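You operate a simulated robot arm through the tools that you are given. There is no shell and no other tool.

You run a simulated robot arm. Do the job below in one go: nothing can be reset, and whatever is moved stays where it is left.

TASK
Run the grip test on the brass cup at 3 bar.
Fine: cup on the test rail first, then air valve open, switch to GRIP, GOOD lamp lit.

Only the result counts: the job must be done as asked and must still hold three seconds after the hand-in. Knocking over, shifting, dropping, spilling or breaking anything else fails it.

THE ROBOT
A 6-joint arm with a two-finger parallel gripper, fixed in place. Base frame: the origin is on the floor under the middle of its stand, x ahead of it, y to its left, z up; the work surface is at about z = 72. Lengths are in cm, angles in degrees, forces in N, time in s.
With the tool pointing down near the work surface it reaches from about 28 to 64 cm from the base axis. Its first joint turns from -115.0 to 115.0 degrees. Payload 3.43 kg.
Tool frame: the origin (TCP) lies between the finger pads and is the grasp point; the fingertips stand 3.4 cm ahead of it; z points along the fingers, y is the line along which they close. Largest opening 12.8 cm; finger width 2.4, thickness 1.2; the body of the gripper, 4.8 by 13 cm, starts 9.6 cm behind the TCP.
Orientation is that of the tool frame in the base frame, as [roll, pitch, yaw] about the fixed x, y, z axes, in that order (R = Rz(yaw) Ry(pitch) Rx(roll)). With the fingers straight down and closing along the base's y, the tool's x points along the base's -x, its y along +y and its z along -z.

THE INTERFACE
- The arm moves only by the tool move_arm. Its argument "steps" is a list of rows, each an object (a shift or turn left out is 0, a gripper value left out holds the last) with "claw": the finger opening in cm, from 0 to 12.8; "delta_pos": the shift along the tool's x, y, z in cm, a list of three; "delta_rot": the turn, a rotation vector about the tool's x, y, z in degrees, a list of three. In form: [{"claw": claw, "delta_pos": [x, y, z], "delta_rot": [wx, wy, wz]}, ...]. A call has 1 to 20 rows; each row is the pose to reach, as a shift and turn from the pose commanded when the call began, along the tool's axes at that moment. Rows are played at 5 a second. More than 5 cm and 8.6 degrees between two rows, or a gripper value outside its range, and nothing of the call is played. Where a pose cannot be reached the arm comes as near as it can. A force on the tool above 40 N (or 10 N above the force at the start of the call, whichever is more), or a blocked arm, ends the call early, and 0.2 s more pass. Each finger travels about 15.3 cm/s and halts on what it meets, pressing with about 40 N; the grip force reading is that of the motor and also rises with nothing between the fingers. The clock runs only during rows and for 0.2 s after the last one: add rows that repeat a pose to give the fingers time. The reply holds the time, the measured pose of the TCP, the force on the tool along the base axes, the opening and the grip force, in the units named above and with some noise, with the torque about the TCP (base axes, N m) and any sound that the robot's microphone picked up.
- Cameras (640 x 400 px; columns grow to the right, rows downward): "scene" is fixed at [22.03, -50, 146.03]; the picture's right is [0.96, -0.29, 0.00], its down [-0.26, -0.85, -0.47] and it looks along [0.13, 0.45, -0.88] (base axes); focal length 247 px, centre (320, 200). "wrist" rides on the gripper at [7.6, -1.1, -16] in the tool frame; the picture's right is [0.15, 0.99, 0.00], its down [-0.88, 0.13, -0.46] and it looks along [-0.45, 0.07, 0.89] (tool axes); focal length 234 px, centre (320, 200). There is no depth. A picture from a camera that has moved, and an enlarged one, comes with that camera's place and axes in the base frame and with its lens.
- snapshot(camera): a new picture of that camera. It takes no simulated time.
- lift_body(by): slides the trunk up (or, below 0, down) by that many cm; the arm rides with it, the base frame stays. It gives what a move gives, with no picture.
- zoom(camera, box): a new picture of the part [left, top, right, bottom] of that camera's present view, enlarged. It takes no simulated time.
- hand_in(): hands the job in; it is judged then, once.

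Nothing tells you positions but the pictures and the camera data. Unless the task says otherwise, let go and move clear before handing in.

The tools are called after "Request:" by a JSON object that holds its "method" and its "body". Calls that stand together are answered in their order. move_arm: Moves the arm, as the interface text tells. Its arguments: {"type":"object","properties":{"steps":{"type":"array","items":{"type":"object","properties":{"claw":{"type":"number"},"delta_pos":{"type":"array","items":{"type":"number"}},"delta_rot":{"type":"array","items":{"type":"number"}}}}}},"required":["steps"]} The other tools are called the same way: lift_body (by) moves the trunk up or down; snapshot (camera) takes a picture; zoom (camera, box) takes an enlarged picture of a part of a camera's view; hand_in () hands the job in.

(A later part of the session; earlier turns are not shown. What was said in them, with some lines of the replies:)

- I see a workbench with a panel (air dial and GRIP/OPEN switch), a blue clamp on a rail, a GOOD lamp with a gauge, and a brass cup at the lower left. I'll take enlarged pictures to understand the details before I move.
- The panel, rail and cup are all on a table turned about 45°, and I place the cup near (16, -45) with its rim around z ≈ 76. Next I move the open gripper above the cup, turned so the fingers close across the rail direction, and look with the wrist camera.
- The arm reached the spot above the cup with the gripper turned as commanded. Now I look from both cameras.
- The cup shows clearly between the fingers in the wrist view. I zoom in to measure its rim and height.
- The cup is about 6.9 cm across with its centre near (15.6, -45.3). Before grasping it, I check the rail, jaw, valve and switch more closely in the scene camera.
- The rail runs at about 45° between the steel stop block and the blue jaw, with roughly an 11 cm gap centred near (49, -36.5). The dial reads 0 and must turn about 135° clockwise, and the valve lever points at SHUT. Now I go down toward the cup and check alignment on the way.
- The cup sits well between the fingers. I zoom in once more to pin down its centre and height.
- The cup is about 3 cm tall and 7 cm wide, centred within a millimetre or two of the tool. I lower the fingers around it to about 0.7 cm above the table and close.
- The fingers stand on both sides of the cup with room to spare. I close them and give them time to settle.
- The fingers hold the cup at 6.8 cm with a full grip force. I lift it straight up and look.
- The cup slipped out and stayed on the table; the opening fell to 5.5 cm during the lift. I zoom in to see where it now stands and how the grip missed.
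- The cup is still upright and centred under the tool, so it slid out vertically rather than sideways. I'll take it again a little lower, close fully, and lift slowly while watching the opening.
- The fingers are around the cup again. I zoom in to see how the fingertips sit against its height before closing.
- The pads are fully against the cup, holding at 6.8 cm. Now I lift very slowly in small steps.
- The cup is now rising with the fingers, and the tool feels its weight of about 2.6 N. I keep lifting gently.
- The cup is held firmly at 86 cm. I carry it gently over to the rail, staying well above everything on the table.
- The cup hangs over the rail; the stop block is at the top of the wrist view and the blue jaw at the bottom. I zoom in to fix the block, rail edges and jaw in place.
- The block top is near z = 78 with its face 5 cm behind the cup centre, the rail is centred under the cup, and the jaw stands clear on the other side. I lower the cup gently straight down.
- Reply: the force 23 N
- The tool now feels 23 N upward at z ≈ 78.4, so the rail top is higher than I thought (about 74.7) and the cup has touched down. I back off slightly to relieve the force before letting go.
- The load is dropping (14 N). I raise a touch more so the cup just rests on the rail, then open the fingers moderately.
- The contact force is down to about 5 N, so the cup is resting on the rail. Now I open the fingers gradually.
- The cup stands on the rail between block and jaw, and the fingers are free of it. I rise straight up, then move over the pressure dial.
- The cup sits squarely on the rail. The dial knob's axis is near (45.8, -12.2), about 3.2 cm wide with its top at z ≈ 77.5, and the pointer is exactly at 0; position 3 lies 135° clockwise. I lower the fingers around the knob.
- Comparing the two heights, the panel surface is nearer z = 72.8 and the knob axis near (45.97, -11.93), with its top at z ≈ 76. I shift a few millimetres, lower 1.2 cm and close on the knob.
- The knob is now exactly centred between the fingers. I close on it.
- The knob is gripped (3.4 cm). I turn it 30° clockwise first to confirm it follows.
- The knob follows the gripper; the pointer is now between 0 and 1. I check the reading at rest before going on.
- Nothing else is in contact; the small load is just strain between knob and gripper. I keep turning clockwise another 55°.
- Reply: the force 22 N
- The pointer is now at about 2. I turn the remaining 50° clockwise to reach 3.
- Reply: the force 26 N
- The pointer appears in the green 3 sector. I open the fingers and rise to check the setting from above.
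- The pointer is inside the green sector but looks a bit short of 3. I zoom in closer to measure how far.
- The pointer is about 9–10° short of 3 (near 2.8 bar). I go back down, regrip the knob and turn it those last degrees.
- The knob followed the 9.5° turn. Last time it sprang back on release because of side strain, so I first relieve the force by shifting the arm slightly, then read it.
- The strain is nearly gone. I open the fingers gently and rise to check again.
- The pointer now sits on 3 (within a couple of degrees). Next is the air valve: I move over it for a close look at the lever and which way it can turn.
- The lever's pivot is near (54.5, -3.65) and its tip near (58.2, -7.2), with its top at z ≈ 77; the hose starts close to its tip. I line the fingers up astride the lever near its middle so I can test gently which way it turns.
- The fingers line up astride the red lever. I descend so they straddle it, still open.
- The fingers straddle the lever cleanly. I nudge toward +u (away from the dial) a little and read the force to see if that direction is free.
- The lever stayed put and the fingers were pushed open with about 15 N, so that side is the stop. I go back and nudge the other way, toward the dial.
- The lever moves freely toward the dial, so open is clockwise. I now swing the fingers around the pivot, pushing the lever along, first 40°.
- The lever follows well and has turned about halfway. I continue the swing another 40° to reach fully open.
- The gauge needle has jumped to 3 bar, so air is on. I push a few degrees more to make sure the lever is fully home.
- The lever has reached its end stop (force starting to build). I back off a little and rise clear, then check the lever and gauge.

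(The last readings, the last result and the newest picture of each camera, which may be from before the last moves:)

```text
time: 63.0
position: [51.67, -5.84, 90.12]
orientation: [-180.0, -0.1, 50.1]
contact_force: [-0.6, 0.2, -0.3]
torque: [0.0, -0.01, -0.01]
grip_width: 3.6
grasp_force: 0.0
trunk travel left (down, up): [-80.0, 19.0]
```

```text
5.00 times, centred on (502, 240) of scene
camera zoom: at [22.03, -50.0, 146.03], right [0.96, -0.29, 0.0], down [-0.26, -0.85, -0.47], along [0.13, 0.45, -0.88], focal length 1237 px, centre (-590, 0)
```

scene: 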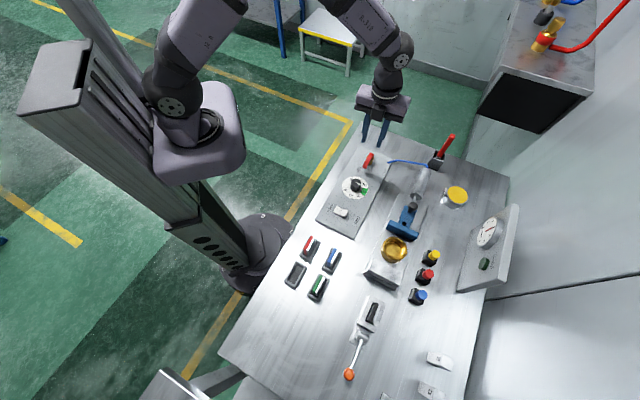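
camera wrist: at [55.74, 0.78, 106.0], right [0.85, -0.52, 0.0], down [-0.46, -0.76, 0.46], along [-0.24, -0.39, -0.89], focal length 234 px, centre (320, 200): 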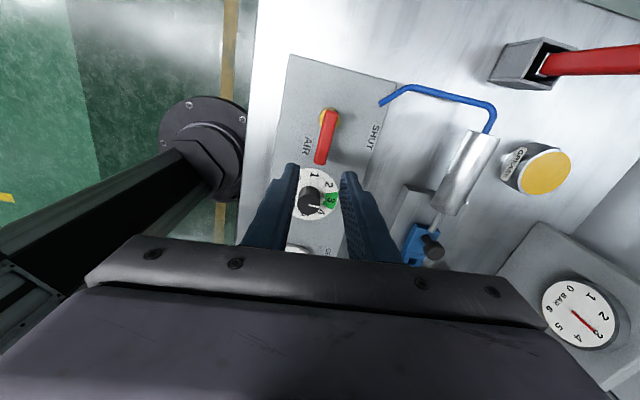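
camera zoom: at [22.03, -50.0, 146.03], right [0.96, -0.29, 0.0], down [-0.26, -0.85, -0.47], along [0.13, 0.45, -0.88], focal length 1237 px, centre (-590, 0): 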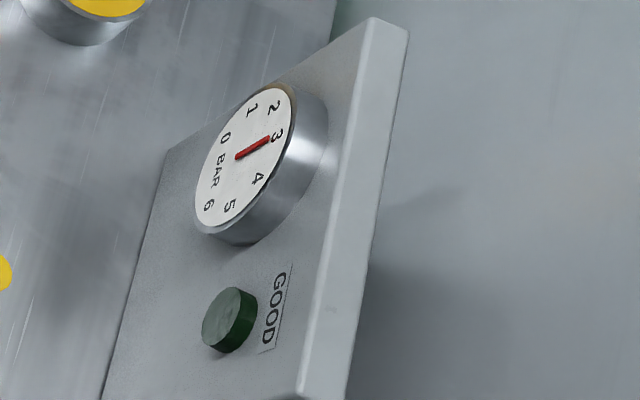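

Request:
{"method": "zoom", "body": {"camera": "wrist", "box": [530, 265, 640, 355]}}

Request:
{"method": "zoom", "body": {"camera": "scene", "box": [316, 186, 396, 236]}}

Request:
{"method": "zoom", "body": {"camera": "scene", "box": [331, 145, 411, 195]}}

```text
4.44 times, centred on (585, 310) of wrist
camera zoom: at [55.74, 0.78, 106.0], right [0.85, -0.52, 0.0], down [-0.46, -0.76, 0.46], along [-0.24, -0.39, -0.89], focal length 1041 px, centre (-858, -289)
```

zoom: 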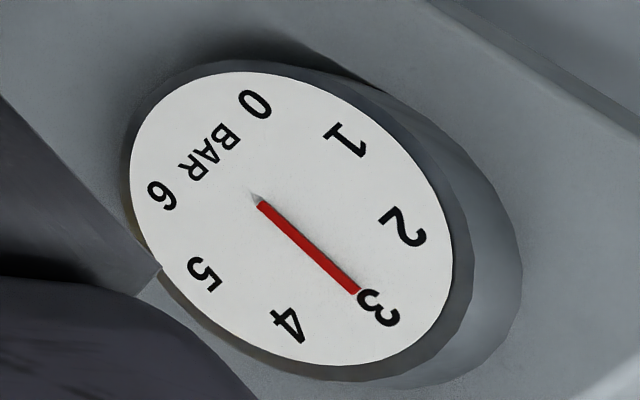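

```text
8.00 times, centred on (356, 211) of scene
camera zoom: at [22.03, -50.0, 146.03], right [0.96, -0.29, 0.0], down [-0.26, -0.85, -0.47], along [0.13, 0.45, -0.88], focal length 1979 px, centre (32, 112)
```

zoom: 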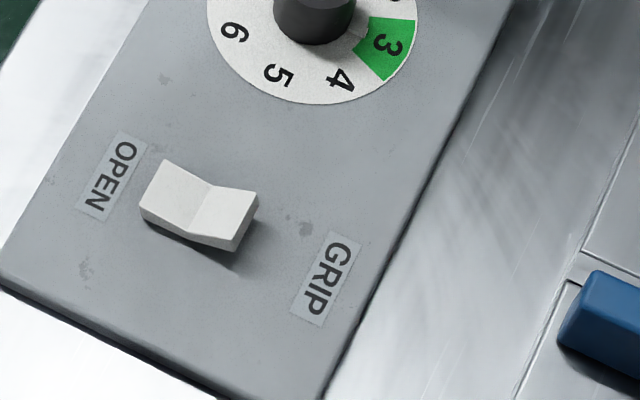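

```text
8.00 times, centred on (371, 170) of scene
camera zoom: at [22.03, -50.0, 146.03], right [0.96, -0.29, 0.0], down [-0.26, -0.85, -0.47], along [0.13, 0.45, -0.88], focal length 1979 px, centre (-88, 440)
```

zoom: 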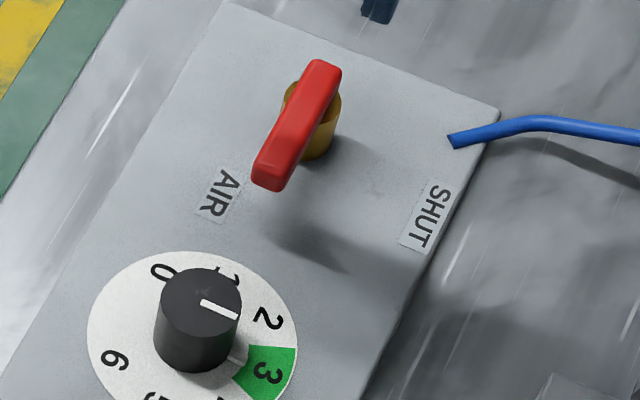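

The gauge reads exactly 3 bar with the valve open. Last comes the switch: its GRIP end is raised near (39.4, -21.1, 75) and needs to be pressed down. I close the fingers and move above it.

Request:
{"method": "move_arm", "body": {"steps": [{"claw": 2, "delta_pos": [-3.3, 0.1, 0], "delta_rot": [0, 0, 1]}, {"claw": 0, "delta_pos": [-6.6, 0.2, 0], "delta_rot": [0, 0, 2]}, {"claw": 0, "delta_pos": [-9.9, 0.25, 0], "delta_rot": [0, 0, 3]}, {"claw": 0, "delta_pos": [-13.2, 0.3, 0], "delta_rot": [0, 0, 4]}, {"claw": 0, "delta_pos": [-16.5, 0.4, 0], "delta_rot": [0, 0, 5]}, {"claw": 0, "delta_pos": [-19.67, 0.45, 0], "delta_rot": [0, 0, 5]}, {"claw": 0, "delta_pos": [-19.67, 0.45, 0], "delta_rot": [0, 0, 5]}]}}

Request:
{"method": "snapshot", "body": {"camera": "wrist"}}

Request:
{"method": "zoom", "body": {"camera": "wrist", "box": [256, 90, 384, 170]}}

Request:
{"method": "snapshot", "body": {"camera": "scene"}}

```text
time: 64.6
position: [39.56, -21.01, 90.18]
orientation: [179.9, 0.1, 45.2]
contact_force: [-0.4, 1.5, -0.1]
torque: [0.03, -0.03, -0.01]
grip_width: 0.0
grasp_force: 32.9
trunk travel left (down, up): [-80.0, 19.0]
```

```text
taken
camera wrist: at [44.04, -15.01, 105.99], right [0.8, -0.59, 0.0], down [-0.53, -0.72, 0.46], along [-0.27, -0.37, -0.89], focal length 234 px, centre (320, 200)
```

wrist: 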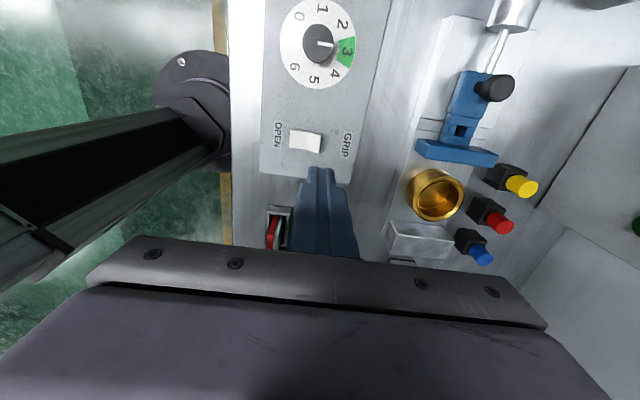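

```text
5.00 times, centred on (320, 130) of wrist
camera zoom: at [44.04, -15.01, 105.99], right [0.8, -0.59, 0.0], down [-0.53, -0.72, 0.46], along [-0.27, -0.37, -0.89], focal length 1171 px, centre (320, 550)
```

zoom: 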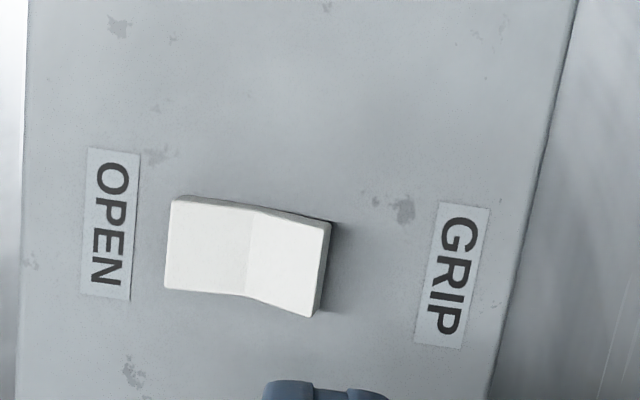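

```text
taken
```

scene: 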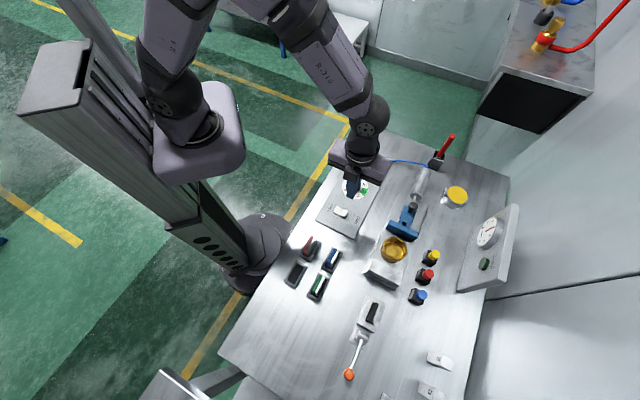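

The closed fingertips are right over the GRIP end of the rocker. I shift 4 mm outward so only that end is pressed, and come down close above it.

Request:
{"method": "move_arm", "body": {"steps": [{"claw": 0, "delta_pos": [0.07, 0.35, 3]}, {"delta_pos": [0.07, 0.35, 6.5]}, {"delta_pos": [0.07, 0.35, 9]}, {"delta_pos": [0.07, 0.35, 10.5]}, {"delta_pos": [0.07, 0.35, 10.5]}]}}

Request:
{"method": "zoom", "body": {"camera": "wrist", "box": [240, 110, 400, 210]}}

Request:
{"method": "zoom", "body": {"camera": "scene", "box": [306, 180, 386, 230]}}

```text
time: 65.8
position: [39.82, -21.26, 79.72]
orientation: [-179.9, 0.0, 45.1]
contact_force: [-0.3, 0.0, -0.4]
torque: [-0.03, -0.01, -0.01]
grip_width: 0.02
grasp_force: 33.2
trunk travel left (down, up): [-80.0, 19.0]
```

```text
4.00 times, centred on (320, 160) of wrist
camera zoom: at [44.36, -15.14, 95.53], right [0.8, -0.59, 0.0], down [-0.53, -0.72, 0.46], along [-0.27, -0.37, -0.89], focal length 937 px, centre (320, 360)
```

zoom: 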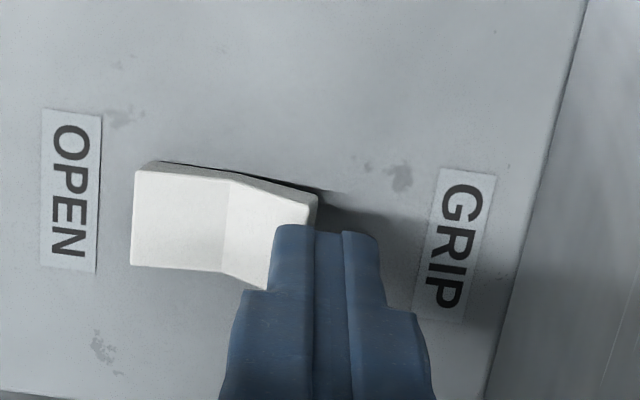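

```text
8.00 times, centred on (346, 205) of scene
camera zoom: at [22.03, -50.0, 146.03], right [0.96, -0.29, 0.0], down [-0.26, -0.85, -0.47], along [0.13, 0.45, -0.88], focal length 1979 px, centre (112, 160)
```

zoom: 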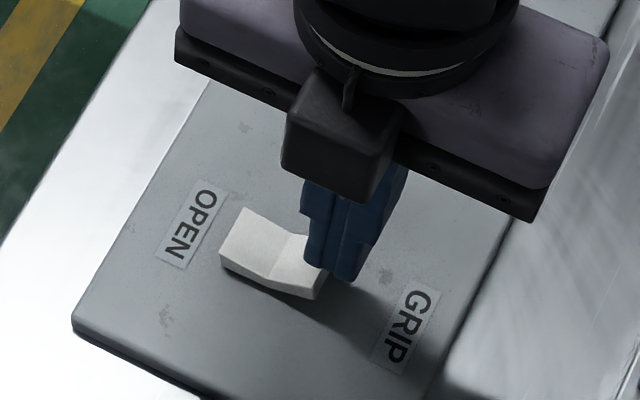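

The fingertips hover about 1 cm above the GRIP end, well aligned. I press down slowly.

Request:
{"method": "move_arm", "body": {"steps": [{"claw": 0, "delta_pos": [0, 0, 0.5]}, {"delta_pos": [0, 0, 0.9]}, {"delta_pos": [0, 0, 1.2]}, {"delta_pos": [0, 0, 1.5]}, {"delta_pos": [0, 0, 1.75]}, {"delta_pos": [0, 0, 2.0]}, {"delta_pos": [0, 0, 2.0]}]}}

Request:
{"method": "zoom", "body": {"camera": "wrist", "box": [240, 110, 400, 210]}}

Request:
{"method": "zoom", "body": {"camera": "scene", "box": [306, 180, 386, 230]}}

```text
time: 67.4
position: [39.76, -21.26, 77.72]
orientation: [-180.0, 0.0, 45.0]
contact_force: [-0.8, 1.2, 13.2]
torque: [-0.03, 0.12, -0.02]
grip_width: 0.01
grasp_force: 32.9
trunk travel left (down, up): [-80.0, 19.0]
```

```text
4.00 times, centred on (320, 160) of wrist
camera zoom: at [44.29, -15.04, 93.69], right [0.8, -0.59, 0.0], down [-0.53, -0.72, 0.46], along [-0.27, -0.37, -0.89], focal length 937 px, centre (320, 360)
```

zoom: 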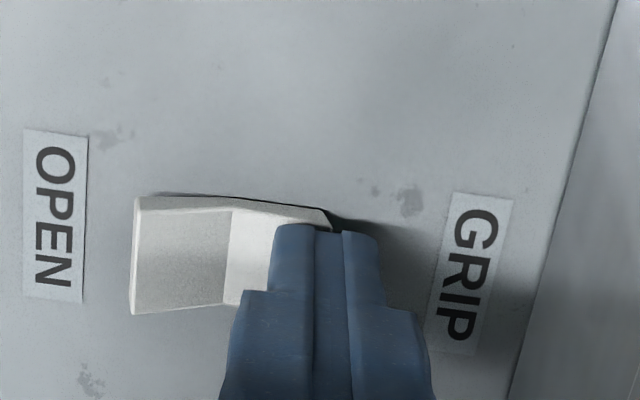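

```text
8.00 times, centred on (346, 205) of scene
camera zoom: at [22.03, -50.0, 146.03], right [0.96, -0.29, 0.0], down [-0.26, -0.85, -0.47], along [0.13, 0.45, -0.88], focal length 1979 px, centre (112, 160)
```

zoom: 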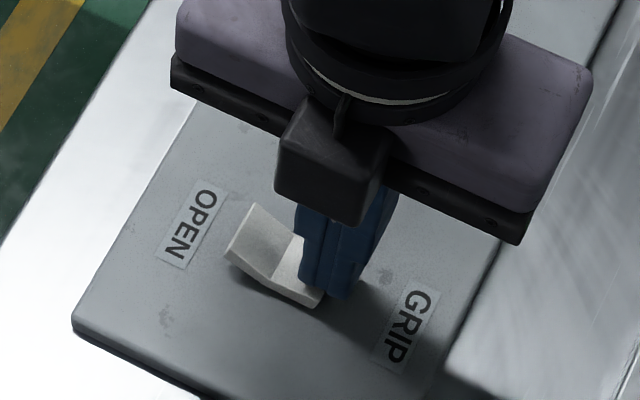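

The rocker has tipped over to GRIP under about 13 N. I check the jaw, cup and lamp.

Request:
{"method": "zoom", "body": {"camera": "scene", "box": [470, 200, 534, 280]}}

Request:
{"method": "zoom", "body": {"camera": "scene", "box": [352, 190, 448, 290]}}

Request:
{"method": "snapshot", "body": {"camera": "wrist"}}

```text
5.00 times, centred on (502, 240) of scene
camera zoom: at [22.03, -50.0, 146.03], right [0.96, -0.29, 0.0], down [-0.26, -0.85, -0.47], along [0.13, 0.45, -0.88], focal length 1237 px, centre (-590, 0)
```

zoom: 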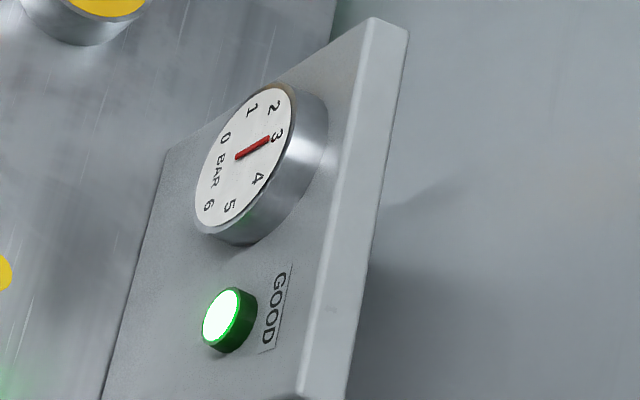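

```text
4.00 times, centred on (400, 240) of scene
camera zoom: at [22.03, -50.0, 146.03], right [0.96, -0.29, 0.0], down [-0.26, -0.85, -0.47], along [0.13, 0.45, -0.88], focal length 989 px, centre (0, 40)
```

zoom: 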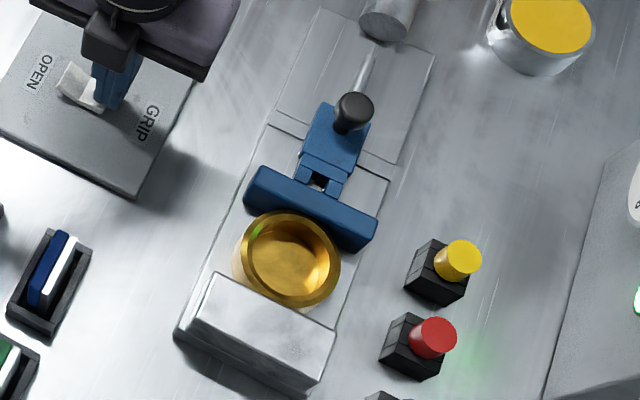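

```text
taken
camera wrist: at [44.29, -15.04, 93.69], right [0.8, -0.59, 0.0], down [-0.53, -0.72, 0.46], along [-0.27, -0.37, -0.89], focal length 234 px, centre (320, 200)
```

wrist: 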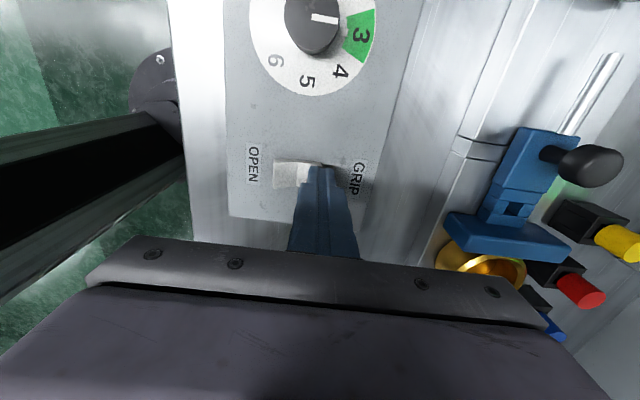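

The jaw has closed on the cup against the stop block, and the GOOD lamp is lit with the gauge at 3 bar. I lift straight off the switch, move clear and wait to confirm it holds.

Request:
{"method": "move_arm", "body": {"steps": [{"claw": 0, "delta_pos": [0, 0, -0.5]}, {"delta_pos": [0, 0, -2]}, {"delta_pos": [0, 0, -5]}, {"delta_pos": [0, 0, -9]}, {"delta_pos": [0, 0, -13]}, {"delta_pos": [0, 0, -17]}, {"delta_pos": [0, 0, -20]}, {"delta_pos": [0, 0, -20]}, {"delta_pos": [0, 0, -20]}, {"delta_pos": [0, 0, -20]}, {"delta_pos": [0, 0, -20]}, {"delta_pos": [0, 0, -20]}, {"delta_pos": [0, 0, -20]}, {"delta_pos": [0, 0, -20]}, {"delta_pos": [0, 0, -20]}, {"delta_pos": [0, 0, -20]}, {"delta_pos": [0, 0, -20]}, {"delta_pos": [0, 0, -20]}, {"delta_pos": [0, 0, -20]}, {"delta_pos": [0, 0, -20]}]}}

Request:
{"method": "snapshot", "body": {"camera": "scene"}}

Request:
{"method": "zoom", "body": {"camera": "scene", "box": [470, 200, 534, 280]}}

Request:
{"method": "zoom", "body": {"camera": "scene", "box": [310, 150, 450, 290]}}

Request:
{"method": "snapshot", "body": {"camera": "wrist"}}

```text
time: 71.6
position: [39.82, -21.31, 97.69]
orientation: [-180.0, -0.1, 45.0]
contact_force: [-0.1, 0.2, -0.1]
torque: [0.03, 0.01, 0.0]
grip_width: 0.02
grasp_force: 33.3
trunk travel left (down, up): [-80.0, 19.0]
```

```text
taken
```

scene: 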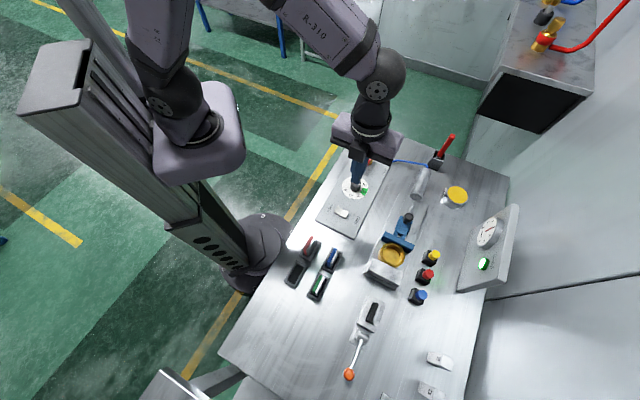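

```text
5.00 times, centred on (502, 240) of scene
camera zoom: at [22.03, -50.0, 146.03], right [0.96, -0.29, 0.0], down [-0.26, -0.85, -0.47], along [0.13, 0.45, -0.88], focal length 1237 px, centre (-590, 0)
```

zoom: 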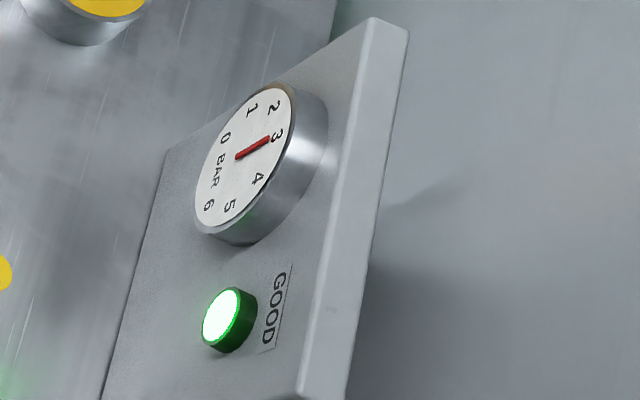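

```text
2.86 times, centred on (380, 220) of scene
camera zoom: at [22.03, -50.0, 146.03], right [0.96, -0.29, 0.0], down [-0.26, -0.85, -0.47], along [0.13, 0.45, -0.88], focal length 707 px, centre (149, 143)
```

zoom: 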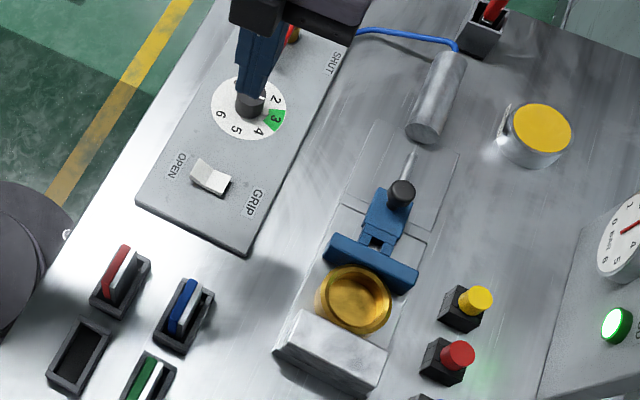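

```text
taken
camera wrist: at [44.37, -15.11, 113.52], right [0.8, -0.59, 0.0], down [-0.53, -0.72, 0.46], along [-0.27, -0.37, -0.89], focal length 234 px, centre (320, 200)
```

wrist: 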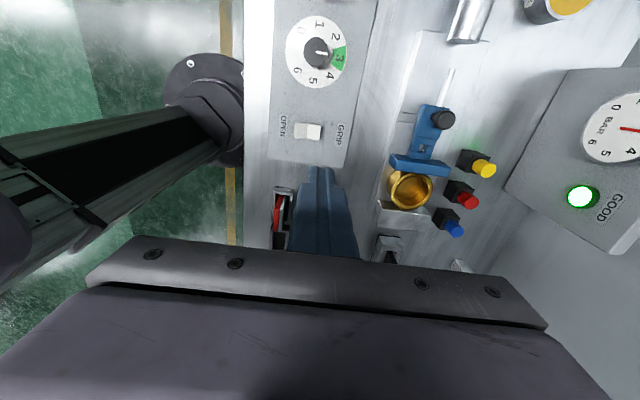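

Everything has held for more than three seconds: the cup is clamped on the rail, the valve is open, the gauge reads 3 bar, the switch is on GRIP and the GOOD lamp is lit. The arm is clear and holds nothing, so I hand in.

Request:
{"method": "hand_in", "body": {}}

```text
The job is handed in.
```

The grip test on the brass cup is done at 3 bar. The GOOD lamp is lit, and it was still lit more than three seconds after I moved the arm clear.

- **Cup:** it went onto the test rail first, and the jaw now clamps it against the steel stop block. It slipped out of the fingers on my first lift, straight down and upright on the table, and held on the second.
- **Pressure:** the dial is at 3 and the gauge reads 3 bar. I had to regrip the dial once because it sprang back a little short of 3 the first time.
- **Air valve:** open, with the lever turned to its end stop. To find the opening direction I first nudged it the other way, with about 15 N; it did not move.
- **Switch:** on GRIP, pressed last.

In the pictures, nothing else on the bench was moved or knocked over. The arm is above the table with nothing in the gripper.
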